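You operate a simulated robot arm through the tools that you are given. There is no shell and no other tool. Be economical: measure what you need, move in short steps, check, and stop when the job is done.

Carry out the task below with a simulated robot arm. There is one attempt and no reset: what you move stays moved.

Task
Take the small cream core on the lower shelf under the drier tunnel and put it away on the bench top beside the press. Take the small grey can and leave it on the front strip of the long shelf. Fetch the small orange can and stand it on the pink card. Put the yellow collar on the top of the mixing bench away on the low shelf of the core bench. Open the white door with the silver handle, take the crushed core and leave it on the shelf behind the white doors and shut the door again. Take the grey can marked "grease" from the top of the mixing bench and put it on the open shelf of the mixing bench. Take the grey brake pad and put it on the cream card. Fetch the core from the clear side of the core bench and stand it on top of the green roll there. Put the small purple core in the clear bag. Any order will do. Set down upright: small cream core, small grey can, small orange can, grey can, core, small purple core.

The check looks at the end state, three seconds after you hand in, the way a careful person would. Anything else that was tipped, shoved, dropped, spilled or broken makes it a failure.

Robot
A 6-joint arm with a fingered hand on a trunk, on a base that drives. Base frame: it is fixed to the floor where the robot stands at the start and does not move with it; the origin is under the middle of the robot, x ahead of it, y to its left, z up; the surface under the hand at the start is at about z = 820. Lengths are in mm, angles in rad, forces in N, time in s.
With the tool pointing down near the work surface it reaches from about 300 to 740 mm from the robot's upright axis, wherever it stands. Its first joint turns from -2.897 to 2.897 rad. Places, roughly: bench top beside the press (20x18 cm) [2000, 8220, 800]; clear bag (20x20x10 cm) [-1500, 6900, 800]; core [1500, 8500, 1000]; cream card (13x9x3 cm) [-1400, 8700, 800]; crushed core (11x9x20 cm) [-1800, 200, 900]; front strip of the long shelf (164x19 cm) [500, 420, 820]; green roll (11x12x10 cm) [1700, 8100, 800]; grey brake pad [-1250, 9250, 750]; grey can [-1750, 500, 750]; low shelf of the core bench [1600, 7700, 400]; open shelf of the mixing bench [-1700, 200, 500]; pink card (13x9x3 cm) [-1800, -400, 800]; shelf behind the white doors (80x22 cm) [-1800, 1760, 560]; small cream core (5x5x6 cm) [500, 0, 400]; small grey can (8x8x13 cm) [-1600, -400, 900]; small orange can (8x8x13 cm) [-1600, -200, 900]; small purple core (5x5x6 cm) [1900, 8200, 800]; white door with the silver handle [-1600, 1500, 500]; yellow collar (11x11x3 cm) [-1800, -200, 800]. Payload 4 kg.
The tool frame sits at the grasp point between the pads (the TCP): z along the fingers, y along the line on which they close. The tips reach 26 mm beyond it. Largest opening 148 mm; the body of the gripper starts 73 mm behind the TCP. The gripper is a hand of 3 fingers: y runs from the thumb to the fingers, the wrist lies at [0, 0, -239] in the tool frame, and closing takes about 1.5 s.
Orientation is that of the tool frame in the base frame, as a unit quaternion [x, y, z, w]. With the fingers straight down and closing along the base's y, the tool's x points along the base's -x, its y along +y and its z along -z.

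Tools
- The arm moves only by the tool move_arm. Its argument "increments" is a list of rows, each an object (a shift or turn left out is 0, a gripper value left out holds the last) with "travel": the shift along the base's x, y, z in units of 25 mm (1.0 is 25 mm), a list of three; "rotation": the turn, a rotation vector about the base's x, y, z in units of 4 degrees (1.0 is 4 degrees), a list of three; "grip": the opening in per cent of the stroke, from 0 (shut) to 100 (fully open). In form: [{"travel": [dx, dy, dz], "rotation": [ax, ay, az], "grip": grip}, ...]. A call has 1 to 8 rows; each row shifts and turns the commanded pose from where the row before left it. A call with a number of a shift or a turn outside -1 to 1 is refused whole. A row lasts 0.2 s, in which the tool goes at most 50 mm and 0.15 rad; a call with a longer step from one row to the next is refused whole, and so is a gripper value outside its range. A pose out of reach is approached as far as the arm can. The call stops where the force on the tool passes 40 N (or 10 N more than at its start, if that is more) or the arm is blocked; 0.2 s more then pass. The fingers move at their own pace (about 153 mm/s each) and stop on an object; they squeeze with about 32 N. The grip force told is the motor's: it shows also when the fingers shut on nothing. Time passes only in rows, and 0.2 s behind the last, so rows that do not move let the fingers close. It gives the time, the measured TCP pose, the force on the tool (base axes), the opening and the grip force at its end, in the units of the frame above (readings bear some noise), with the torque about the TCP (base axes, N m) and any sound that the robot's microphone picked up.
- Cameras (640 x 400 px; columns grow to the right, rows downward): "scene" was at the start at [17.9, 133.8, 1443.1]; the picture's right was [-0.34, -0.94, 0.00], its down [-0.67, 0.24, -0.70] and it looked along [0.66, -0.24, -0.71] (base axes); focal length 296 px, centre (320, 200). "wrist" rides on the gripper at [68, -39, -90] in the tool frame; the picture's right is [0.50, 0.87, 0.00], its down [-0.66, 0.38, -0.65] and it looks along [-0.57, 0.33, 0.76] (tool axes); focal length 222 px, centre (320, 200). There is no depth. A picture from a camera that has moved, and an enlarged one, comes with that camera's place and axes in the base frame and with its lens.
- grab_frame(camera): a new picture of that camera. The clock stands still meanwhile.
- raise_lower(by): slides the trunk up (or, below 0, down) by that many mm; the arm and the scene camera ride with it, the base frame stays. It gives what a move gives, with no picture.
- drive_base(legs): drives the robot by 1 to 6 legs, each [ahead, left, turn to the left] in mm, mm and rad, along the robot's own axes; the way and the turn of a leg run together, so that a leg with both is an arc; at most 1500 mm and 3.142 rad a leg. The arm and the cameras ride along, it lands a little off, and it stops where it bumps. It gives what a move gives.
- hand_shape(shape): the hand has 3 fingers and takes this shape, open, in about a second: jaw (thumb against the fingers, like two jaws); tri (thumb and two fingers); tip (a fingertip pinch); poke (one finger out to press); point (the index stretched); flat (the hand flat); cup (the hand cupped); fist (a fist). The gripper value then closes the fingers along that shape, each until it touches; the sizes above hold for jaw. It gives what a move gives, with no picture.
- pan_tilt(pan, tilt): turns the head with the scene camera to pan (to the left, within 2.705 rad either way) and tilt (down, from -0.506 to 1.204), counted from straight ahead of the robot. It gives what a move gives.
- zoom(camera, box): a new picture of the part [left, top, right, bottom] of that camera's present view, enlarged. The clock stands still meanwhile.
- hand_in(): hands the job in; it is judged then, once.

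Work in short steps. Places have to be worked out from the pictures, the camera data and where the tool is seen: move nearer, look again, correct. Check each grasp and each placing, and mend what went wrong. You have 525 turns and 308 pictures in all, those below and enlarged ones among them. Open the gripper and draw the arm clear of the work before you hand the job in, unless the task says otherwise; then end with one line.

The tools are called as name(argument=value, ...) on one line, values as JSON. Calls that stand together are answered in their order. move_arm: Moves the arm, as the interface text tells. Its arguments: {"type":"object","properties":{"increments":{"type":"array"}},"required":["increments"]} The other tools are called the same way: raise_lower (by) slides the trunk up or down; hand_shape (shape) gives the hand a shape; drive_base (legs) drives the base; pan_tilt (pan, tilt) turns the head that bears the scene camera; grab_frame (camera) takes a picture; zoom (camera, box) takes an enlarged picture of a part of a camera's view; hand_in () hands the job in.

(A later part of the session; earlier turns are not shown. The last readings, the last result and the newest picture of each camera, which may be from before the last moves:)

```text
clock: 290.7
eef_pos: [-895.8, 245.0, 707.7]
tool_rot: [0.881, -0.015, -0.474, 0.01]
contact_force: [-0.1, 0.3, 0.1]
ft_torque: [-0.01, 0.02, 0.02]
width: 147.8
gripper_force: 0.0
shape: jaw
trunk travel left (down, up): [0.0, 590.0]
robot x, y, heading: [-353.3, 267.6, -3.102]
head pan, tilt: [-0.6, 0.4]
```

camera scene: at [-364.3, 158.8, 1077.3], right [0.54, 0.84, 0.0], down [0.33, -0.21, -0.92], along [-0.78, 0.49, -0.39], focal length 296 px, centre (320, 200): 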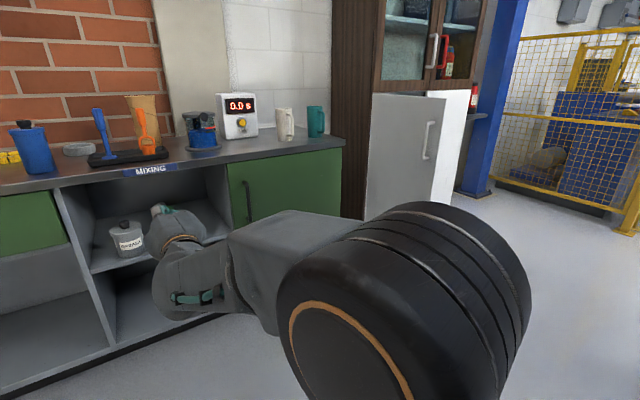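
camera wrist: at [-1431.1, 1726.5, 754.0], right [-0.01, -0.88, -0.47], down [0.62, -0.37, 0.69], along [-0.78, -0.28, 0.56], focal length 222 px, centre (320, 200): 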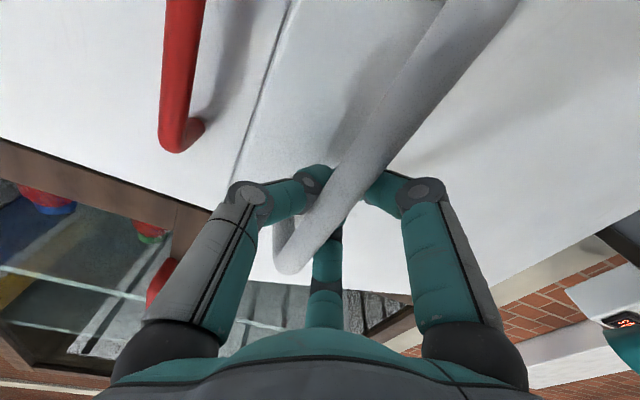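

raise_lower(by=400)

drive_base(legs=[[600, 10, -0.04]])

pan_tilt(pan=0.4, tilt=0.7)

grab_frame(camera="scene")

grab_frame(camera="wrist")

```text
clock: 294.5
eef_pos: [-896.1, 244.4, 1107.1]
tool_rot: [0.881, -0.014, -0.473, 0.011]
contact_force: [1.2, -0.8, -0.1]
ft_torque: [-0.01, 0.01, 0.0]
width: 147.8
gripper_force: 0.1
shape: jaw
trunk travel left (down, up): [-400.0, 190.0]
robot x, y, heading: [-352.1, 272.6, -3.105]
head pan, tilt: [-0.6, 0.4]
```

```text
clock: 297.8
eef_pos: [-1478.3, 233.9, 1107.0]
tool_rot: [0.88, -0.025, -0.473, 0.005]
contact_force: [-0.1, -0.6, -0.3]
ft_torque: [0.01, -0.01, -0.01]
width: 148.0
gripper_force: 0.0
shape: jaw
trunk travel left (down, up): [-400.0, 190.0]
robot x, y, heading: [-937.2, 242.4, -3.128]
head pan, tilt: [-0.6, 0.4]
```

```text
clock: 299.1
eef_pos: [-1478.5, 235.0, 1107.3]
tool_rot: [0.881, -0.026, -0.473, 0.005]
contact_force: [0.0, -0.3, -1.1]
ft_torque: [-0.01, -0.01, -0.02]
width: 147.9
gripper_force: 0.1
shape: jaw
trunk travel left (down, up): [-400.0, 190.0]
robot x, y, heading: [-935.4, 245.1, -3.136]
head pan, tilt: [0.4, 0.7]
```

```text
190 pictures are left
camera scene: at [-949.9, 50.9, 1450.5], right [-0.4, 0.92, 0.0], down [0.59, 0.26, -0.77], along [-0.7, -0.3, -0.64], focal length 296 px, centre (320, 200)
```

scene: 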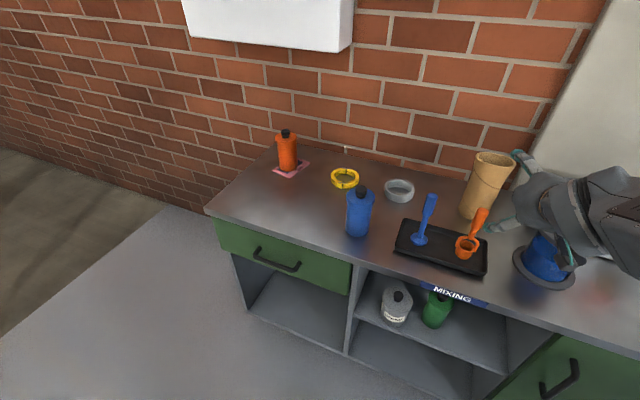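

```text
189 pictures are left
camera wrist: at [-1364.6, 268.2, 1099.2], right [0.24, -0.89, -0.39], down [0.17, -0.36, 0.92], along [-0.96, -0.29, 0.06], focal length 222 px, centre (320, 200)
```

wrist: 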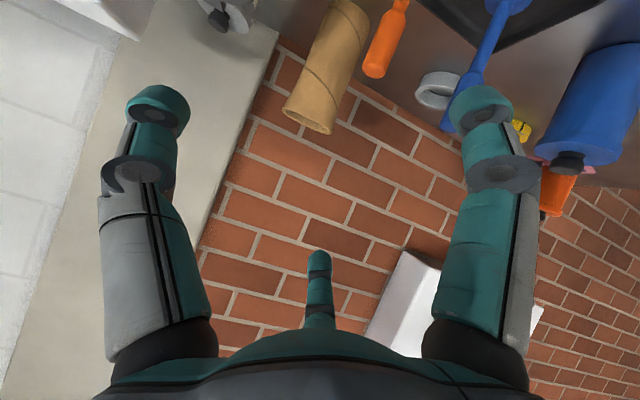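

Drive 150 mm closer and look from both cameras to refine the core's position.

drive_base(legs=[[145, 0, -0.005]])

grab_frame(camera="scene")

grab_frame(camera="wrist")

```text
clock: 300.4
eef_pos: [-1623.5, 236.9, 1106.7]
tool_rot: [0.88, -0.029, -0.473, 0.003]
contact_force: [0.1, 0.4, -0.2]
ft_torque: [-0.01, 0.0, -0.01]
width: 147.9
gripper_force: 0.1
shape: jaw
trunk travel left (down, up): [-400.0, 190.0]
robot x, y, heading: [-1083.0, 242.4, -3.138]
head pan, tilt: [0.4, 0.7]
```

```text
188 pictures are left
camera scene: at [-1097.1, 49.9, 1450.5], right [-0.39, 0.92, 0.0], down [0.59, 0.25, -0.77], along [-0.7, -0.3, -0.64], focal length 296 px, centre (320, 200)
```

scene: 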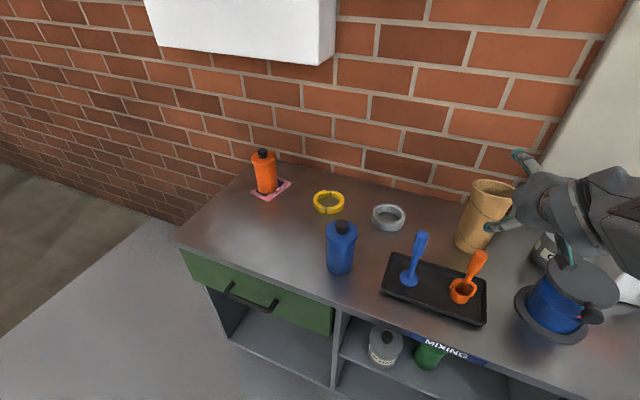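

```text
187 pictures are left
camera wrist: at [-1510.4, 270.0, 1099.1], right [0.24, -0.89, -0.39], down [0.17, -0.36, 0.92], along [-0.96, -0.28, 0.06], focal length 222 px, centre (320, 200)
```

wrist: 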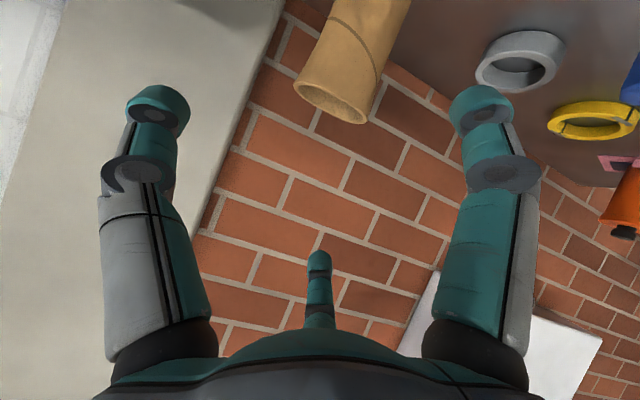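

Core axis ≈(-1800,226). Extend over it at the current height.

move_arm(increments=[{"travel": [-1, -0.06, 0]}, {"travel": [-1, -0.06, 0]}, {"travel": [-1, -0.06, 0]}, {"travel": [-1, -0.06, 0]}, {"travel": [-1, -0.06, 0]}, {"travel": [-1, -0.06, 0]}, {"travel": [-0.9, 0, 0]}, {}])

grab_frame(camera="scene")

grab_frame(camera="wrist")

```text
clock: 302.2
eef_pos: [-1797.2, 226.0, 1108.9]
tool_rot: [0.881, -0.028, -0.473, 0.003]
contact_force: [0.1, 0.3, -0.8]
ft_torque: [0.05, 0.02, 0.02]
width: 148.0
gripper_force: 0.0
shape: jaw
trunk travel left (down, up): [-400.0, 190.0]
robot x, y, heading: [-1078.3, 243.5, -3.138]
head pan, tilt: [0.4, 0.7]
```

```text
186 pictures are left
camera scene: at [-1097.4, 49.9, 1450.5], right [-0.39, 0.92, 0.0], down [0.59, 0.25, -0.76], along [-0.7, -0.3, -0.64], focal length 296 px, centre (320, 200)
```

scene: 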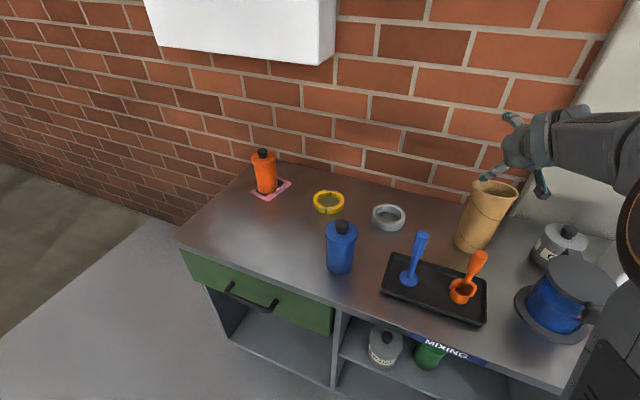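

```text
185 pictures are left
camera wrist: at [-1682.3, 259.6, 1100.1], right [0.24, -0.89, -0.39], down [0.17, -0.36, 0.92], along [-0.96, -0.28, 0.06], focal length 222 px, centre (320, 200)
```

wrist: 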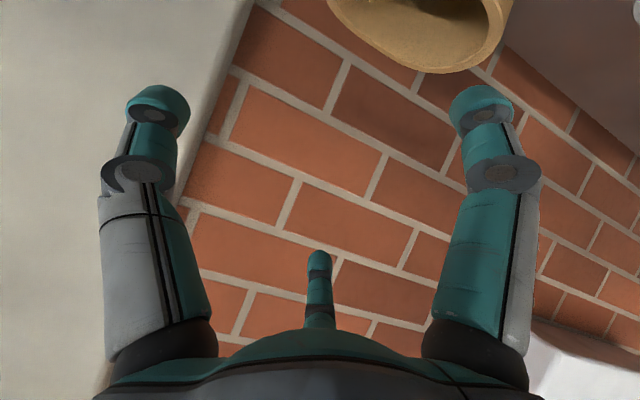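

zoom(camera="scene", box=[430, 100, 590, 260])

```text
2.50 times, centred on (510, 180) of scene
camera zoom: at [-1097.4, 49.9, 1450.5], right [-0.39, 0.92, 0.0], down [0.59, 0.25, -0.76], along [-0.7, -0.3, -0.64], focal length 740 px, centre (-155, 250)
```

zoom: 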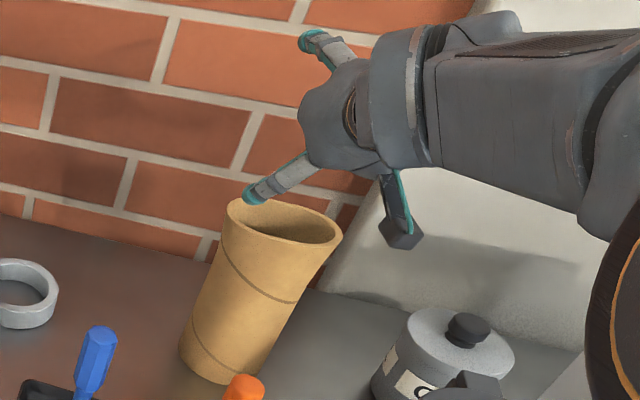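

A tilted palm would hit the rim here, so I'll pick the core vertically and regrasp it later at the free bench area. Retract, return to vertical, and use a raised trunk for extra reach.

move_arm(increments=[{"travel": [1, 0, 0]}, {"travel": [1, 0, 0]}, {"travel": [1, 0, 0]}, {"travel": [1, 0, 0]}, {"travel": [1, 0, 0]}, {"travel": [1, 0, 0]}, {"travel": [1, 0, 0]}])

move_arm(increments=[{"rotation": [0, -1, 0]}, {"rotation": [0, -1, 0]}, {"rotation": [0, -1, 0]}, {"rotation": [0, -1, 0]}, {"rotation": [0, -1, 0]}, {"rotation": [0, -1, 0]}, {"rotation": [0, -1, 0]}])

move_arm(increments=[{"rotation": [0, -1, 0]}, {"rotation": [0, -1, 0]}, {"rotation": [0, -1, 0]}, {"rotation": [0, -1, 0]}, {"rotation": [0, -1, 0]}, {"rotation": [0, -1, 0]}, {"rotation": [0, -1, 0]}])

raise_lower(by=188)

```text
clock: 303.9
eef_pos: [-1620.8, 228.6, 1106.4]
tool_rot: [0.88, -0.028, -0.474, 0.004]
contact_force: [-0.1, 0.0, 0.5]
ft_torque: [0.02, -0.01, 0.0]
width: 148.0
gripper_force: 0.0
shape: jaw
trunk travel left (down, up): [-400.0, 190.0]
robot x, y, heading: [-1080.9, 248.1, -3.138]
head pan, tilt: [0.4, 0.7]
```

```text
clock: 305.4
eef_pos: [-1624.1, 235.6, 1108.3]
tool_rot: [0.961, -0.033, -0.275, -0.015]
contact_force: [0.2, -0.4, 0.3]
ft_torque: [-0.01, 0.0, -0.02]
width: 147.8
gripper_force: 0.1
shape: jaw
out of reach, approached as far as the arm can: row 1, 2
trunk travel left (down, up): [-400.0, 190.0]
robot x, y, heading: [-1083.0, 243.6, -3.139]
head pan, tilt: [0.4, 0.7]
```

```text
clock: 307.1
eef_pos: [-1623.4, 236.3, 1109.6]
tool_rot: [0.999, -0.028, -0.034, -0.023]
contact_force: [0.3, -0.2, 0.4]
ft_torque: [0.0, 0.03, 0.02]
width: 148.0
gripper_force: 0.0
shape: jaw
trunk travel left (down, up): [-400.0, 190.0]
robot x, y, heading: [-1081.9, 246.0, -3.135]
head pan, tilt: [0.4, 0.7]
```

```text
clock: 309.1
eef_pos: [-1622.7, 235.0, 1295.3]
tool_rot: [0.999, -0.029, -0.035, -0.021]
contact_force: [0.8, 0.8, -0.3]
ft_torque: [-0.01, -0.02, -0.03]
width: 147.8
gripper_force: 0.1
shape: jaw
trunk travel left (down, up): [-588.0, 2.0]
robot x, y, heading: [-1084.4, 243.7, -3.136]
head pan, tilt: [0.4, 0.7]
```

Correct the small residual tilt and lower the arm to just above the core's height before extending.

move_arm(increments=[{"rotation": [-0.63, -1, 0]}, {"rotation": [0, 0, 0.8], "travel": [0, 0, -1]}, {"travel": [0, 0, -1]}, {"travel": [0, 0, -1]}, {"travel": [0, 0, -1]}, {"travel": [0, 0, -1]}, {"travel": [0, 0, -1]}, {"travel": [0, 0, -1]}])

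move_arm(increments=[{"travel": [-0.9, -0.1, -0.6]}, {"travel": [-0.9, -0.1, -0.6]}, {"travel": [-1, -0.1, -0.6]}, {"travel": [-1, -0.1, -0.3]}, {"travel": [-1, 0, 0]}, {"travel": [-1, 0, 0]}, {"travel": [-1, 0, 0]}])

grab_frame(camera="wrist")

grab_frame(camera="scene")

```text
clock: 310.9
eef_pos: [-1624.7, 236.2, 1119.7]
tool_rot: [1.0, -0.001, 0.001, 0.0]
contact_force: [-0.3, 0.0, 0.1]
ft_torque: [0.0, -0.03, 0.01]
width: 147.7
gripper_force: 0.1
shape: jaw
trunk travel left (down, up): [-588.0, 2.0]
robot x, y, heading: [-1080.2, 243.3, -3.134]
head pan, tilt: [0.4, 0.7]
```

```text
clock: 312.5
eef_pos: [-1794.0, 227.6, 1069.0]
tool_rot: [1.0, 0.0, 0.001, -0.001]
contact_force: [0.0, -0.3, 0.5]
ft_torque: [0.0, -0.02, 0.01]
width: 147.9
gripper_force: 0.2
shape: jaw
trunk travel left (down, up): [-588.0, 2.0]
robot x, y, heading: [-1078.8, 243.2, -3.137]
head pan, tilt: [0.4, 0.7]
```

```text
183 pictures are left
camera wrist: at [-1726.1, 265.7, 1159.1], right [0.5, -0.87, 0.0], down [-0.66, -0.38, 0.65], along [-0.57, -0.32, -0.76], focal length 222 px, centre (320, 200)
```

wrist: 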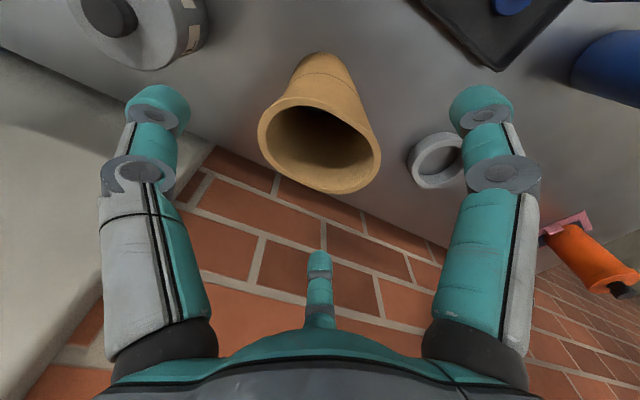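

```text
182 pictures are left
camera scene: at [-1097.7, 49.9, 1638.5], right [-0.39, 0.92, 0.0], down [0.59, 0.25, -0.76], along [-0.7, -0.3, -0.64], focal length 296 px, centre (320, 200)
```

scene: 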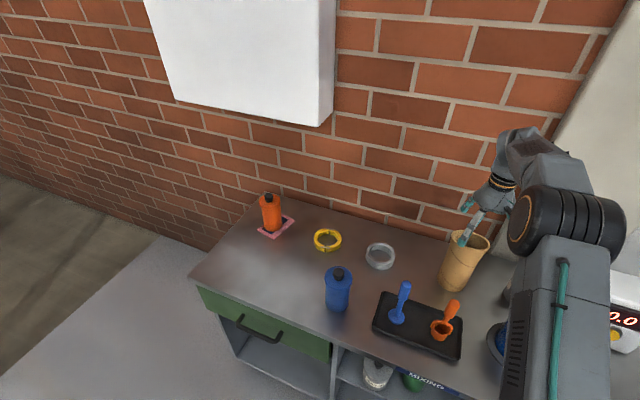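

Perfectly centred over the core. Descend and grip.

move_arm(increments=[{"travel": [0, 0, -1]}, {"travel": [0, 0, -1]}, {"travel": [0, 0, -1]}, {"travel": [0, 0, -1]}, {"travel": [0, 0, -0.9]}, {}])

move_arm(increments=[{"grip": 0}, {}, {}, {}, {}, {}, {}, {}])

grab_frame(camera="wrist")

```text
clock: 313.9
eef_pos: [-1794.7, 226.9, 949.4]
tool_rot: [1.0, 0.0, 0.0, 0.0]
contact_force: [-3.2, -2.2, 10.2]
ft_torque: [-0.17, 0.23, 0.02]
width: 148.1
gripper_force: 0.0
shape: jaw
trunk travel left (down, up): [-588.0, 2.0]
robot x, y, heading: [-1079.8, 243.9, -3.14]
head pan, tilt: [0.4, 0.7]
```

```text
clock: 315.7
eef_pos: [-1793.3, 225.8, 949.0]
tool_rot: [1.0, 0.0, -0.001, -0.001]
contact_force: [-2.6, -2.9, 23.6]
ft_torque: [0.18, -0.15, -0.11]
width: 75.0
gripper_force: 31.8
shape: jaw
trunk travel left (down, up): [-588.0, 2.0]
robot x, y, heading: [-1081.5, 244.3, -3.136]
head pan, tilt: [0.4, 0.7]
```

```text
181 pictures are left
camera wrist: at [-1725.0, 264.6, 1039.1], right [0.5, -0.87, 0.0], down [-0.65, -0.38, 0.65], along [-0.57, -0.32, -0.76], focal length 222 px, centre (320, 200)
```

wrist: 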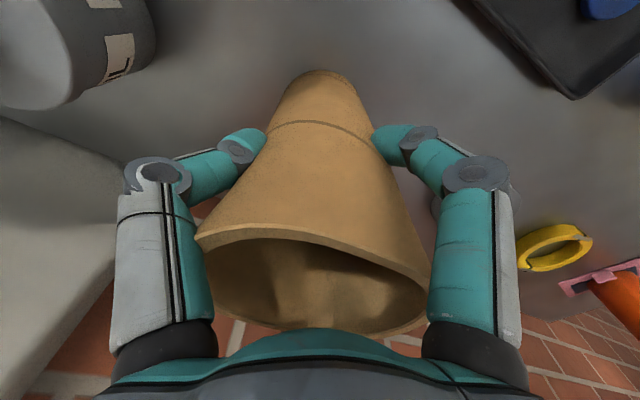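

Gripped. Lift 175 mm and back away over the tray.

move_arm(increments=[{"travel": [0, 0, 0.8]}, {"travel": [0, 0, 0.9]}, {"travel": [0, 0, 0.9]}, {"travel": [0, 0, 0.9]}, {"travel": [0, 0, 0.9]}, {"travel": [0, 0, 0.9]}, {"travel": [0, 0, 0.9]}, {"travel": [0, 0, 0.8]}])

grab_frame(camera="wrist")

```text
clock: 317.5
eef_pos: [-1793.9, 226.3, 1123.6]
tool_rot: [1.0, 0.0, 0.001, -0.001]
contact_force: [0.9, -0.4, -2.0]
ft_torque: [0.01, 0.02, 0.01]
width: 74.4
gripper_force: 31.7
shape: jaw
trunk travel left (down, up): [-588.0, 2.0]
robot x, y, heading: [-1080.4, 243.7, -3.135]
head pan, tilt: [0.4, 0.7]
```

```text
180 pictures are left
camera wrist: at [-1725.7, 265.5, 1213.3], right [0.5, -0.87, 0.0], down [-0.66, -0.38, 0.65], along [-0.57, -0.33, -0.76], focal length 222 px, centre (320, 200)
```

wrist: 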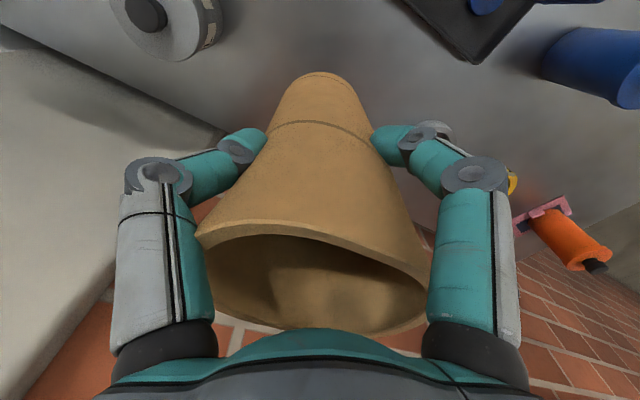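

Carry to the free area: back 255, right 390.

drive_base(legs=[[-255, 0, 0], [0, -392, 0]])

grab_frame(camera="scene")

```text
clock: 321.5
eef_pos: [-1536.6, 627.1, 1123.9]
tool_rot: [1.0, 0.0, 0.001, -0.002]
contact_force: [0.9, 1.0, -3.4]
ft_torque: [-0.01, 0.0, 0.01]
width: 74.4
gripper_force: 31.9
shape: jaw
trunk travel left (down, up): [-588.0, 2.0]
robot x, y, heading: [-824.2, 649.5, -3.137]
head pan, tilt: [0.4, 0.7]
```

```text
179 pictures are left
camera scene: at [-841.4, 451.5, 1638.5], right [-0.39, 0.92, 0.0], down [0.59, 0.25, -0.76], along [-0.7, -0.3, -0.64], focal length 296 px, centre (320, 200)
```

scene: 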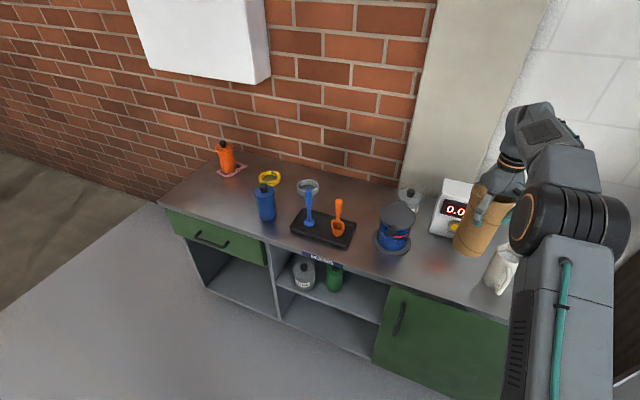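

Shift 27 mm away from the mug and lower the core to the bench.

move_arm(increments=[{"travel": [0, -0.6, -0.5]}, {"travel": [0, -0.6, -1]}, {"travel": [0, 0, -1]}, {"travel": [0, 0, -1]}, {"travel": [0, 0, -1]}, {"travel": [0, 0, -1]}, {"travel": [0, 0, -0.9]}, {}])

move_arm(increments=[{"travel": [0, 0, -0.2]}, {"travel": [0, 0, -0.1]}, {}])

```text
clock: 323.3
eef_pos: [-1537.0, 596.7, 962.9]
tool_rot: [1.0, -0.001, 0.002, -0.001]
contact_force: [0.5, -1.3, -2.8]
ft_torque: [0.03, -0.02, 0.01]
width: 74.1
gripper_force: 32.1
shape: jaw
trunk travel left (down, up): [-588.0, 2.0]
robot x, y, heading: [-825.4, 644.4, -3.134]
head pan, tilt: [0.4, 0.7]
```

```text
clock: 324.1
eef_pos: [-1537.0, 598.6, 954.8]
tool_rot: [1.0, 0.0, 0.002, -0.001]
contact_force: [0.5, 0.3, -2.2]
ft_torque: [-0.01, 0.01, 0.01]
width: 74.1
gripper_force: 32.0
shape: jaw
trunk travel left (down, up): [-588.0, 2.0]
robot x, y, heading: [-827.4, 642.0, -3.136]
head pan, tilt: [0.4, 0.7]
```

move_arm(increments=[{"travel": [0, 0, -0.12]}, {"travel": [0, 0, -0.06]}, {}])

move_arm(increments=[{"travel": [0, 0, -0.06]}, {}])

```text
clock: 324.9
eef_pos: [-1537.1, 598.3, 950.8]
tool_rot: [1.0, 0.0, 0.001, 0.0]
contact_force: [-0.9, 0.6, -1.7]
ft_torque: [0.01, -0.01, -0.06]
width: 74.3
gripper_force: 31.8
shape: jaw
trunk travel left (down, up): [-588.0, 2.0]
robot x, y, heading: [-823.8, 646.1, -3.136]
head pan, tilt: [0.4, 0.7]
```

```text
clock: 325.5
eef_pos: [-1537.1, 599.2, 949.8]
tool_rot: [1.0, 0.0, 0.0, -0.001]
contact_force: [0.0, -1.0, 6.6]
ft_torque: [0.04, -0.12, -0.02]
width: 73.9
gripper_force: 32.1
shape: jaw
trunk travel left (down, up): [-588.0, 2.0]
robot x, y, heading: [-823.5, 647.0, -3.138]
head pan, tilt: [0.4, 0.7]
```

Release, rise, back off 300, then lower the trunk and tilt the hand for the regrasp.

move_arm(increments=[{"grip": 100}, {}, {}, {}, {"travel": [0, 0, 1]}, {"travel": [0, 0, 1]}, {"travel": [0, 0, 1]}, {"travel": [0, 0, 1]}])

drive_base(legs=[[-330, 0, 0]])

raise_lower(by=-400)

move_arm(increments=[{"rotation": [0, 1, 0], "travel": [0.8, 0, 0.5]}, {"rotation": [0, 1, 0], "travel": [0.8, 0, 0.5]}, {"rotation": [0, 1, 0], "travel": [0.8, 0, 0.5]}, {"rotation": [0, 1, 0], "travel": [0.8, 0, 0.5]}, {"rotation": [0, 1, 0], "travel": [0.5, 0, 0.5]}, {"rotation": [0, 1, 0], "travel": [0, 0, 0.5]}, {"rotation": [0, 1, 0], "travel": [0, 0, 0.5]}, {"rotation": [0, 1, 0], "travel": [0, 0, 0.5]}])

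move_arm(increments=[{"rotation": [0, 1, 0], "travel": [0, 0, 0.5]}, {"rotation": [0, 1, 0], "travel": [0, 0, 0.5]}, {"rotation": [0, 1, 0], "travel": [0, 0, 0.5]}, {"rotation": [0, 1, 0], "travel": [0, 0, 0.5]}, {"rotation": [0, 1, 0], "travel": [0, 0, 0.5]}, {"rotation": [0, 1, 0], "travel": [0, 0, 0.5]}, {"rotation": [0, 1, 0], "travel": [0, 0, 0]}, {"rotation": [0, 0.5, 0], "travel": [0, 0, 0]}])

grab_frame(camera="scene")

grab_frame(camera="wrist")

```text
clock: 327.3
eef_pos: [-1536.5, 599.7, 1049.5]
tool_rot: [1.0, 0.0, 0.001, -0.002]
contact_force: [0.4, 0.5, -0.9]
ft_torque: [0.02, -0.02, 0.0]
width: 148.2
gripper_force: 0.1
shape: jaw
trunk travel left (down, up): [-588.0, 2.0]
robot x, y, heading: [-827.4, 644.6, -3.139]
head pan, tilt: [0.4, 0.7]
```

```text
clock: 329.5
eef_pos: [-1204.9, 602.5, 1048.9]
tool_rot: [1.0, -0.001, -0.001, -0.001]
contact_force: [-0.2, -0.2, -0.3]
ft_torque: [0.0, -0.01, 0.01]
width: 148.2
gripper_force: 0.1
shape: jaw
trunk travel left (down, up): [-588.0, 2.0]
robot x, y, heading: [-496.1, 648.6, -3.137]
head pan, tilt: [0.4, 0.7]
```

```text
clock: 333.3
eef_pos: [-1204.6, 601.4, 648.4]
tool_rot: [1.0, -0.001, 0.001, 0.0]
contact_force: [-0.8, 0.4, -0.2]
ft_torque: [-0.05, 0.02, -0.01]
width: 148.1
gripper_force: 0.1
shape: jaw
trunk travel left (down, up): [-188.0, 402.0]
robot x, y, heading: [-494.1, 644.9, -3.139]
head pan, tilt: [0.4, 0.7]
```

```text
clock: 335.1
eef_pos: [-1111.8, 600.4, 750.4]
tool_rot: [0.962, -0.001, -0.275, -0.001]
contact_force: [0.2, 0.3, -0.5]
ft_torque: [0.0, 0.06, 0.01]
width: 147.7
gripper_force: 0.0
shape: jaw
trunk travel left (down, up): [-188.0, 402.0]
robot x, y, heading: [-495.0, 646.8, -3.143]
head pan, tilt: [0.4, 0.7]
```

```text
clock: 336.9
eef_pos: [-1112.9, 616.1, 799.2]
tool_rot: [0.896, -0.012, -0.443, -0.023]
contact_force: [0.5, 0.3, -0.2]
ft_torque: [0.02, 0.02, -0.01]
width: 147.9
gripper_force: 0.0
shape: jaw
out of reach, approached as far as the arm can: row 4, 5, 6, 7
trunk travel left (down, up): [-188.0, 402.0]
robot x, y, heading: [-492.5, 646.3, -3.141]
head pan, tilt: [0.4, 0.7]
```

```text
178 pictures are left
camera scene: at [-510.1, 452.5, 1238.5], right [-0.39, 0.92, 0.0], down [0.59, 0.25, -0.76], along [-0.7, -0.3, -0.64], focal length 296 px, centre (320, 200)
```

scene: 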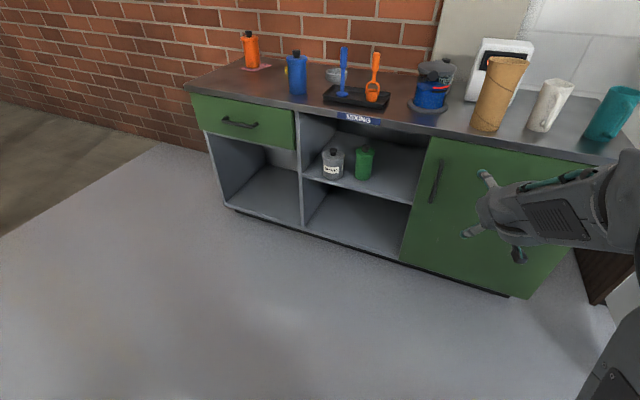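

```text
177 pictures are left
camera wrist: at [-998.4, 649.4, 801.6], right [0.27, -0.87, -0.43], down [0.1, -0.41, 0.9], along [-0.96, -0.28, -0.02], focal length 222 px, centre (320, 200)
```

wrist: 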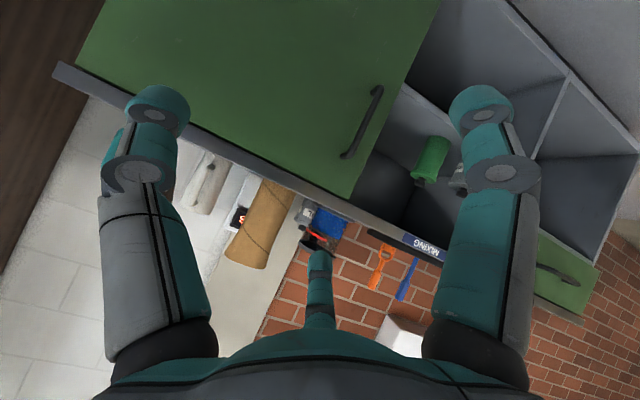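

The forearm slope limits tilt when the arm is folded; extending the arm should free it. Extend 200 mm and raise.

move_arm(increments=[{"travel": [-1, 0, 0.5]}, {"travel": [-1, 0, 0.5]}, {"travel": [-1, 0, 0.5]}, {"travel": [-1, 0, 0.5]}, {"travel": [-1, 0, 0.5]}, {"travel": [-1, 0, 0.5]}, {"travel": [-1, 0, 0.5]}, {"travel": [-1, 0, 0.5]}])

move_arm(increments=[{"rotation": [0, 1, 0]}, {"rotation": [0, 1, 0]}, {"rotation": [0, 1, 0]}, {}])

```text
clock: 338.7
eef_pos: [-1311.5, 615.9, 901.4]
tool_rot: [0.896, -0.012, -0.442, -0.024]
contact_force: [0.6, -0.2, -0.7]
ft_torque: [-0.04, -0.03, 0.0]
width: 147.9
gripper_force: 0.1
shape: jaw
trunk travel left (down, up): [-188.0, 402.0]
robot x, y, heading: [-494.0, 646.6, -3.137]
head pan, tilt: [0.4, 0.7]
```

```text
clock: 339.7
eef_pos: [-1312.1, 616.7, 900.0]
tool_rot: [0.851, -0.017, -0.523, -0.027]
contact_force: [-0.9, 0.1, 0.5]
ft_torque: [0.0, -0.01, -0.01]
width: 147.9
gripper_force: 0.1
shape: jaw
trunk travel left (down, up): [-188.0, 402.0]
robot x, y, heading: [-494.8, 646.9, -3.14]
head pan, tilt: [0.4, 0.7]
```

Tilt is now 63°. Align y, set z≈912 and drive in around the core.

move_arm(increments=[{"travel": [0, -0.7, 0.25]}, {"travel": [0, -0.7, 0.25]}, {}])

drive_base(legs=[[130, 0, 0]])

grab_frame(camera="wrist")

grab_frame(camera="scene")

```text
clock: 340.5
eef_pos: [-1313.4, 579.4, 911.4]
tool_rot: [0.845, -0.015, -0.535, -0.023]
contact_force: [-0.3, 0.6, 0.1]
ft_torque: [-0.03, -0.03, 0.04]
width: 148.1
gripper_force: 0.0
shape: jaw
trunk travel left (down, up): [-188.0, 402.0]
robot x, y, heading: [-493.6, 648.3, -3.135]
head pan, tilt: [0.4, 0.7]
```

```text
clock: 341.8
eef_pos: [-1440.1, 580.7, 911.7]
tool_rot: [0.845, -0.015, -0.534, -0.022]
contact_force: [0.1, 0.2, -0.6]
ft_torque: [0.01, -0.02, -0.01]
width: 147.7
gripper_force: 0.0
shape: jaw
trunk travel left (down, up): [-188.0, 402.0]
robot x, y, heading: [-622.5, 642.4, -3.137]
head pan, tilt: [0.4, 0.7]
```

```text
176 pictures are left
camera wrist: at [-1328.7, 613.6, 890.1], right [0.17, -0.87, -0.47], down [0.29, -0.41, 0.86], along [-0.94, -0.29, 0.18], focal length 222 px, centre (320, 200)
```

wrist: 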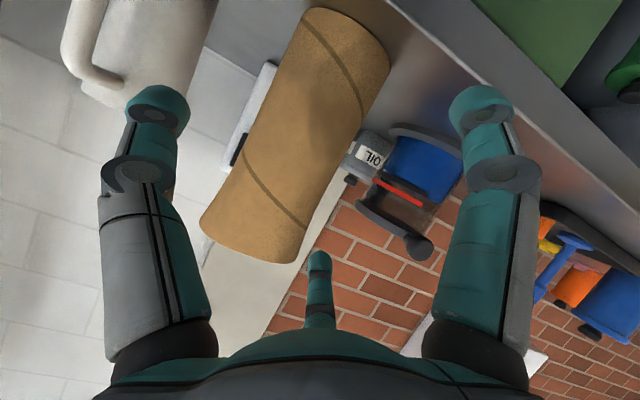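

```text
175 pictures are left
camera scene: at [-638.3, 452.1, 1238.5], right [-0.39, 0.92, 0.0], down [0.59, 0.25, -0.77], along [-0.7, -0.3, -0.64], focal length 296 px, centre (320, 200)
```

scene: 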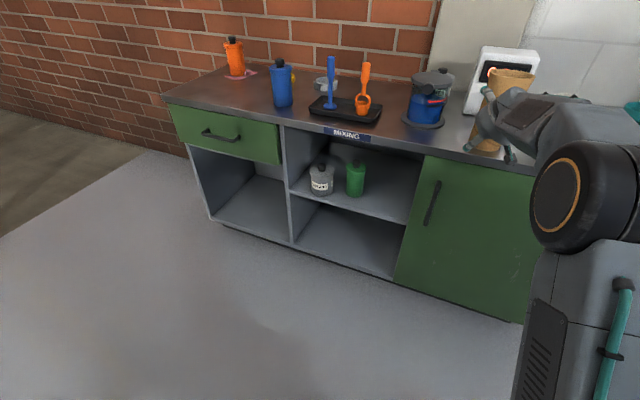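

Core is between thumb and fingers. Advance 60 mm and check again.

drive_base(legs=[[60, 0, 0]])

grab_frame(camera="wrist")

zoom(camera="scene", box=[420, 50, 600, 180])

```text
clock: 342.8
eef_pos: [-1501.7, 579.3, 911.7]
tool_rot: [0.845, -0.014, -0.534, -0.023]
contact_force: [0.0, 0.2, -0.1]
ft_torque: [0.03, 0.02, -0.03]
width: 148.0
gripper_force: 0.0
shape: jaw
trunk travel left (down, up): [-188.0, 402.0]
robot x, y, heading: [-683.3, 650.0, -3.136]
head pan, tilt: [0.4, 0.7]
```

```text
174 pictures are left
camera wrist: at [-1388.5, 612.7, 890.0], right [0.17, -0.86, -0.47], down [0.29, -0.41, 0.86], along [-0.94, -0.29, 0.18], focal length 222 px, centre (320, 200)
```

wrist: 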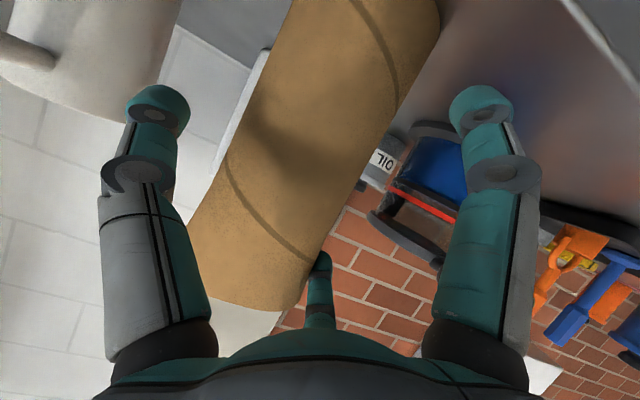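

```text
3.08 times, centred on (510, 115) of scene
camera zoom: at [-698.0, 451.9, 1238.5], right [-0.39, 0.92, 0.0], down [0.59, 0.25, -0.77], along [-0.7, -0.3, -0.64], focal length 911 px, centre (-265, 462)
```

zoom: 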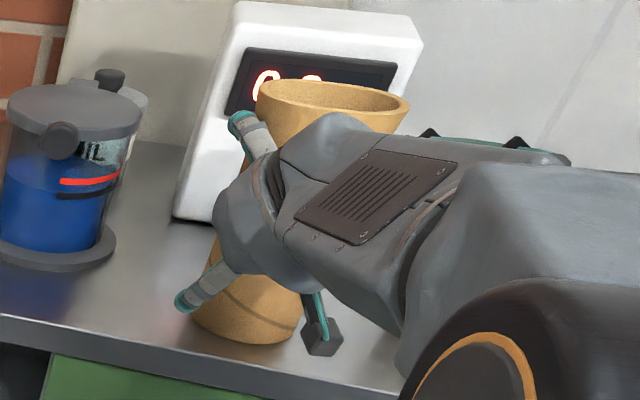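

Shift 5 mm to -y for clearance, advance 22 mm, then close.

drive_base(legs=[[22, 5, 0]])

move_arm(increments=[{"grip": 0}, {}, {}, {}, {}, {}, {}, {}])

grab_frame(camera="wrist")

zoom(camera="scene", box=[420, 50, 600, 180])

```text
clock: 343.6
eef_pos: [-1523.0, 573.4, 911.8]
tool_rot: [0.845, -0.014, -0.534, -0.022]
contact_force: [-0.5, 0.2, 0.4]
ft_torque: [-0.03, 0.01, -0.03]
width: 147.9
gripper_force: 0.1
shape: jaw
trunk travel left (down, up): [-188.0, 402.0]
robot x, y, heading: [-705.5, 640.2, -3.141]
head pan, tilt: [0.4, 0.7]
```

```text
clock: 345.4
eef_pos: [-1522.7, 573.0, 911.1]
tool_rot: [0.845, -0.013, -0.534, -0.021]
contact_force: [0.4, -1.0, 0.4]
ft_torque: [0.03, -0.1, 0.01]
width: 73.7
gripper_force: 31.8
shape: jaw
trunk travel left (down, up): [-188.0, 402.0]
robot x, y, heading: [-703.8, 639.2, -3.137]
head pan, tilt: [0.4, 0.7]
```

```text
172 pictures are left
camera wrist: at [-1410.7, 607.1, 890.0], right [0.17, -0.86, -0.47], down [0.29, -0.41, 0.86], along [-0.94, -0.29, 0.18], focal length 222 px, centre (320, 200)
```

wrist: 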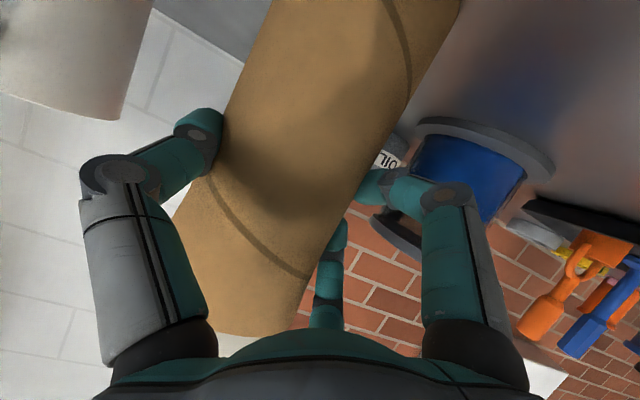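

```text
3.08 times, centred on (510, 115) of scene
camera zoom: at [-720.1, 446.6, 1238.5], right [-0.39, 0.92, 0.0], down [0.59, 0.25, -0.76], along [-0.7, -0.3, -0.64], focal length 911 px, centre (-265, 462)
```

zoom: 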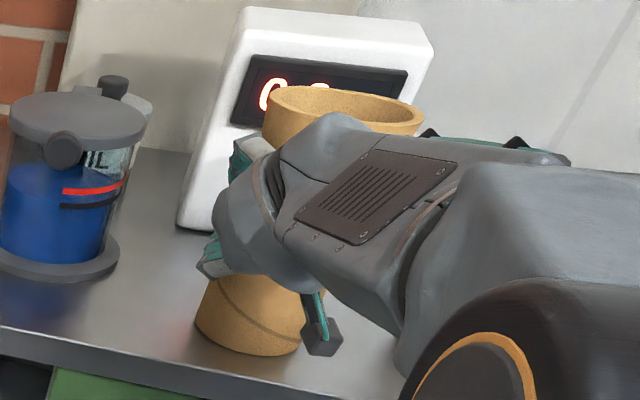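

Gripped upright. Lift with the trunk 60 mm, check, then back away.

raise_lower(by=60)

drive_base(legs=[[-200, 0, 0]])

grab_frame(camera="scene")

```text
clock: 346.4
eef_pos: [-1524.9, 572.2, 971.3]
tool_rot: [0.845, -0.014, -0.534, -0.022]
contact_force: [0.6, 0.2, -3.0]
ft_torque: [0.01, -0.07, 0.0]
width: 73.1
gripper_force: 31.9
shape: jaw
trunk travel left (down, up): [-248.0, 342.0]
robot x, y, heading: [-702.4, 640.4, -3.136]
head pan, tilt: [0.4, 0.7]
```

```text
clock: 347.9
eef_pos: [-1325.9, 576.6, 972.9]
tool_rot: [0.845, -0.015, -0.534, -0.022]
contact_force: [-0.4, 0.3, -1.7]
ft_torque: [-0.03, -0.04, -0.02]
width: 73.1
gripper_force: 32.2
shape: jaw
trunk travel left (down, up): [-248.0, 342.0]
robot x, y, heading: [-506.8, 641.5, -3.139]
head pan, tilt: [0.4, 0.7]
```

```text
170 pictures are left
camera scene: at [-523.5, 447.4, 1298.5], right [-0.39, 0.92, 0.0], down [0.59, 0.25, -0.76], along [-0.7, -0.3, -0.64], focal length 296 px, centre (320, 200)
```

scene: 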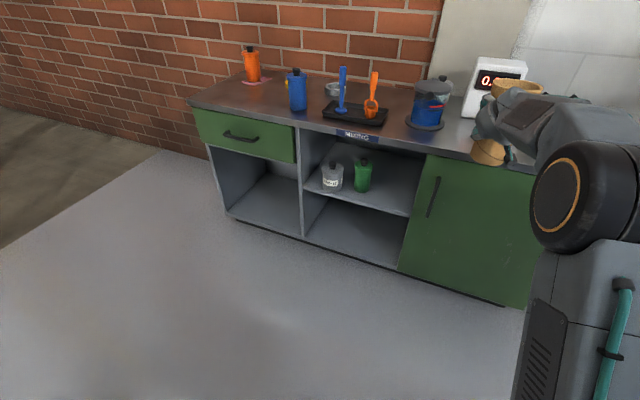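

Back up to clear the open door, drive along to the cabinet, and lower the trunk.

drive_base(legs=[[-330, 0, 0], [0, -965, 0]])

raise_lower(by=-248)

pan_tilt(pan=0.3, tilt=0.3)

grab_frame(camera="scene")

grab_frame(camera="wrist")

```text
clock: 354.8
eef_pos: [-1008.7, 1558.1, 972.3]
tool_rot: [0.845, -0.013, -0.535, -0.022]
contact_force: [-0.5, 1.0, -2.4]
ft_torque: [-0.06, -0.04, 0.01]
width: 72.9
gripper_force: 32.1
shape: jaw
trunk travel left (down, up): [-248.0, 342.0]
robot x, y, heading: [-189.7, 1627.5, -3.135]
head pan, tilt: [0.4, 0.7]
```

```text
clock: 357.4
eef_pos: [-1008.2, 1558.5, 723.5]
tool_rot: [0.845, -0.013, -0.534, -0.022]
contact_force: [-0.2, 0.0, -2.4]
ft_torque: [-0.08, -0.09, -0.01]
width: 73.0
gripper_force: 31.6
shape: jaw
trunk travel left (down, up): [0.0, 590.0]
robot x, y, heading: [-188.2, 1630.5, -3.139]
head pan, tilt: [0.4, 0.7]
```

```text
clock: 358.2
eef_pos: [-1008.4, 1558.7, 723.5]
tool_rot: [0.845, -0.013, -0.534, -0.022]
contact_force: [0.0, -0.1, -1.9]
ft_torque: [-0.05, -0.09, 0.01]
width: 73.2
gripper_force: 31.9
shape: jaw
trunk travel left (down, up): [0.0, 590.0]
robot x, y, heading: [-191.2, 1627.6, -3.129]
head pan, tilt: [0.3, 0.3]
```

```text
169 pictures are left
camera scene: at [-216.6, 1438.6, 1086.5], right [-0.3, 0.95, 0.0], down [0.28, 0.09, -0.95], along [-0.91, -0.29, -0.3], focal length 296 px, centre (320, 200)
```

scene: 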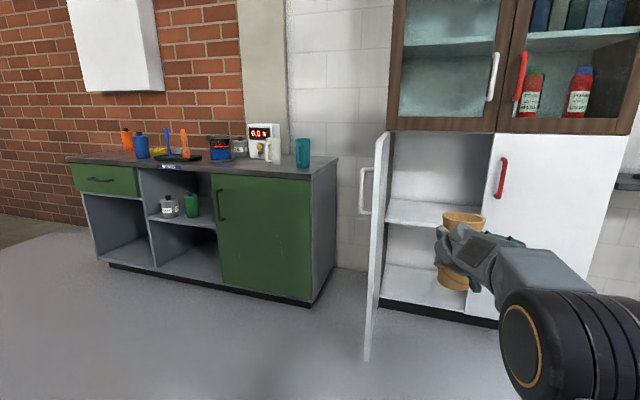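

```text
168 pictures are left
camera wrist: at [-896.4, 1592.6, 701.7], right [0.17, -0.86, -0.47], down [0.29, -0.41, 0.86], along [-0.94, -0.29, 0.18], focal length 222 px, centre (320, 200)
```

wrist: 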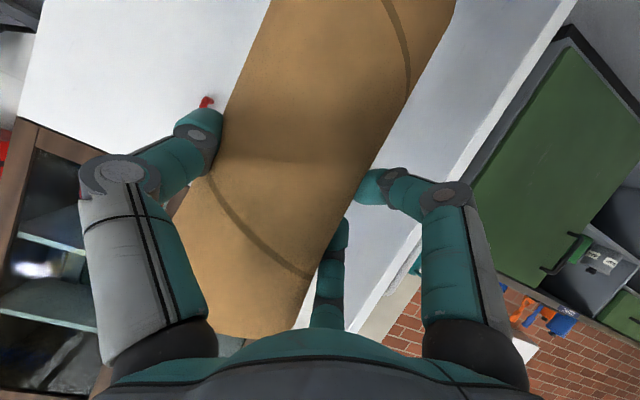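

Shelf z≈557, extends deep enough. Shift right 40 mm for door clearance and drive in 500 mm.

drive_base(legs=[[0, -40, -0.006], [480, 0, 0]])

grab_frame(camera="scene")

grab_frame(camera="wrist")

```text
clock: 361.5
eef_pos: [-1468.1, 1604.2, 724.6]
tool_rot: [0.845, -0.017, -0.534, -0.024]
contact_force: [0.3, 0.4, -3.2]
ft_torque: [-0.03, -0.04, 0.0]
width: 72.8
gripper_force: 31.9
shape: jaw
trunk travel left (down, up): [0.0, 590.0]
robot x, y, heading: [-649.9, 1670.8, 3.142]
head pan, tilt: [0.3, 0.3]
```

```text
167 pictures are left
camera scene: at [-678.7, 1477.6, 1086.6], right [-0.29, 0.96, 0.0], down [0.28, 0.09, -0.96], along [-0.91, -0.28, -0.3], focal length 296 px, centre (320, 200)
```

scene: 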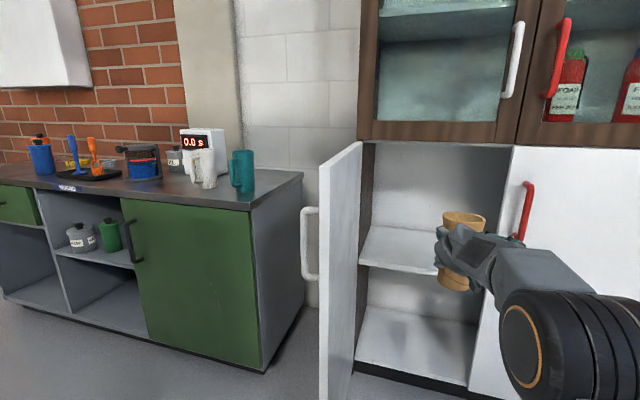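

```text
166 pictures are left
camera wrist: at [-1357.0, 1637.7, 701.7], right [0.17, -0.87, -0.47], down [0.29, -0.41, 0.86], along [-0.94, -0.28, 0.18], focal length 222 px, centre (320, 200)
```

wrist: 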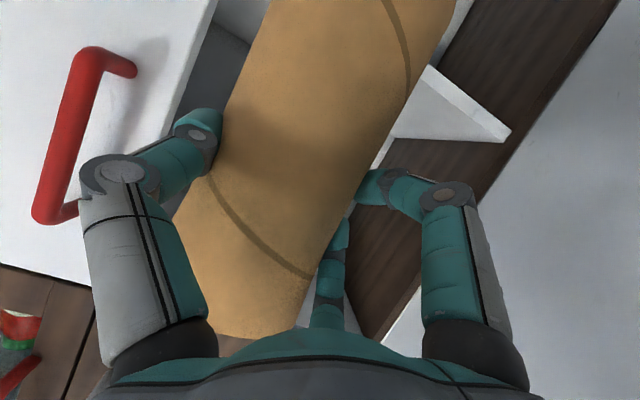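

Shift left 20 and go in 270 mm.

drive_base(legs=[[0, 20, 0], [265, 0, 0]])

grab_frame(camera="scene")

zoom(camera="scene", box=[360, 130, 520, 290])

```text
clock: 363.8
eef_pos: [-1746.8, 1584.1, 723.7]
tool_rot: [0.845, -0.017, -0.535, -0.025]
contact_force: [-1.1, 0.2, -2.5]
ft_torque: [-0.07, -0.09, 0.01]
width: 72.8
gripper_force: 32.1
shape: jaw
trunk travel left (down, up): [0.0, 590.0]
robot x, y, heading: [-928.5, 1645.3, 3.14]
head pan, tilt: [0.3, 0.3]
```

```text
165 pictures are left
camera scene: at [-956.0, 1457.6, 1086.6], right [-0.29, 0.96, 0.0], down [0.28, 0.09, -0.96], along [-0.91, -0.28, -0.3], focal length 296 px, centre (320, 200)
```

scene: 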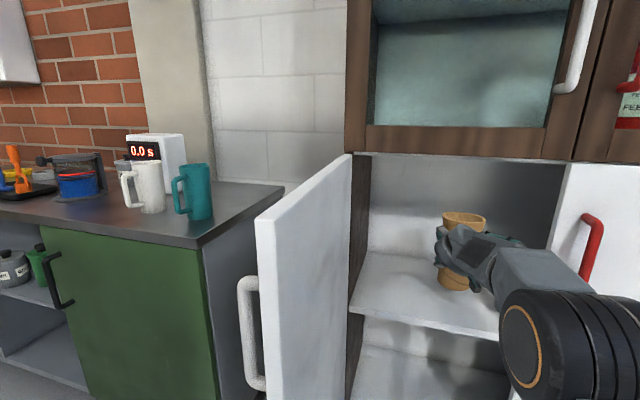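

```text
2.50 times, centred on (440, 210) of scene
camera zoom: at [-956.0, 1457.6, 1086.6], right [-0.29, 0.96, 0.0], down [0.28, 0.09, -0.96], along [-0.91, -0.28, -0.3], focal length 740 px, centre (20, 175)
```

zoom: 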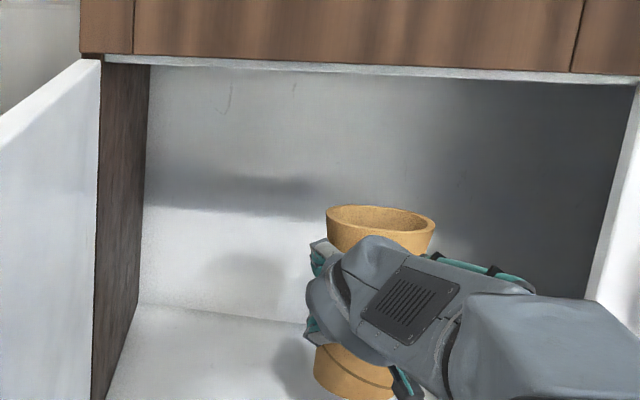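

Inside the cabinet. Lower by arm in steps.

move_arm(increments=[{"travel": [0, 0, -0.5]}, {"travel": [0, 0, -0.5]}, {"travel": [0, 0, -0.5]}, {"travel": [0, 0, -0.4]}, {}])

zoom(camera="scene", box=[360, 150, 560, 340])

```text
clock: 365.0
eef_pos: [-1746.0, 1584.0, 674.5]
tool_rot: [0.844, -0.017, -0.535, -0.025]
contact_force: [0.4, -0.7, -1.9]
ft_torque: [-0.05, -0.08, -0.02]
width: 73.0
gripper_force: 32.1
shape: jaw
trunk travel left (down, up): [0.0, 590.0]
robot x, y, heading: [-925.9, 1647.4, 3.14]
head pan, tilt: [0.3, 0.3]
```

```text
2.11 times, centred on (460, 245) of scene
camera zoom: at [-956.0, 1457.6, 1086.6], right [-0.29, 0.96, 0.0], down [0.28, 0.09, -0.96], along [-0.91, -0.28, -0.3], focal length 623 px, centre (25, 105)
```

zoom: 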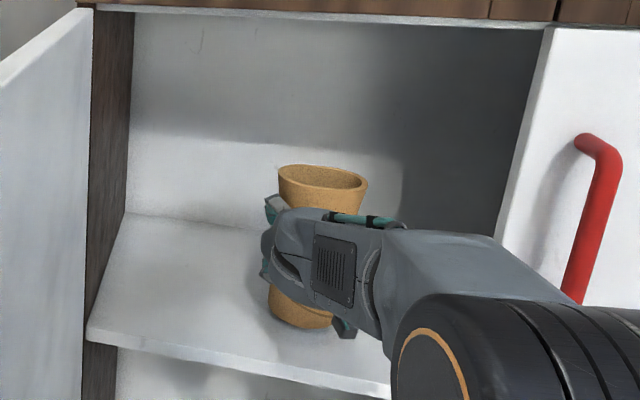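

move_arm(increments=[{"travel": [0, 0, -0.2]}, {"travel": [0, 0, -0.2]}, {}])

move_arm(increments=[{"travel": [0, 0, -0.15]}, {"travel": [0, 0, -0.15]}, {}])

move_arm(increments=[{"travel": [0, 0, -0.15]}, {"travel": [0, 0, -0.15]}, {}])

```text
clock: 365.8
eef_pos: [-1746.3, 1582.5, 665.7]
tool_rot: [0.845, -0.016, -0.534, -0.023]
contact_force: [-0.6, 0.0, -2.8]
ft_torque: [-0.06, -0.08, -0.02]
width: 73.0
gripper_force: 31.6
shape: jaw
trunk travel left (down, up): [0.0, 590.0]
robot x, y, heading: [-930.7, 1644.8, 3.142]
head pan, tilt: [0.3, 0.3]
```

```text
clock: 366.6
eef_pos: [-1746.1, 1582.8, 661.9]
tool_rot: [0.844, -0.017, -0.535, -0.024]
contact_force: [-4.7, 1.3, 12.7]
ft_torque: [0.51, 0.14, 0.07]
width: 72.7
gripper_force: 31.7
shape: jaw
trunk travel left (down, up): [0.0, 590.0]
robot x, y, heading: [-926.3, 1644.5, 3.14]
head pan, tilt: [0.3, 0.3]
```

```text
clock: 367.4
eef_pos: [-1746.9, 1582.9, 656.6]
tool_rot: [0.843, -0.017, -0.537, -0.024]
contact_force: [-5.9, 2.1, 30.6]
ft_torque: [1.62, 0.53, 0.2]
width: 69.6
gripper_force: 32.3
shape: jaw
trunk travel left (down, up): [0.0, 590.0]
robot x, y, heading: [-929.1, 1650.8, 3.143]
head pan, tilt: [0.3, 0.3]
```

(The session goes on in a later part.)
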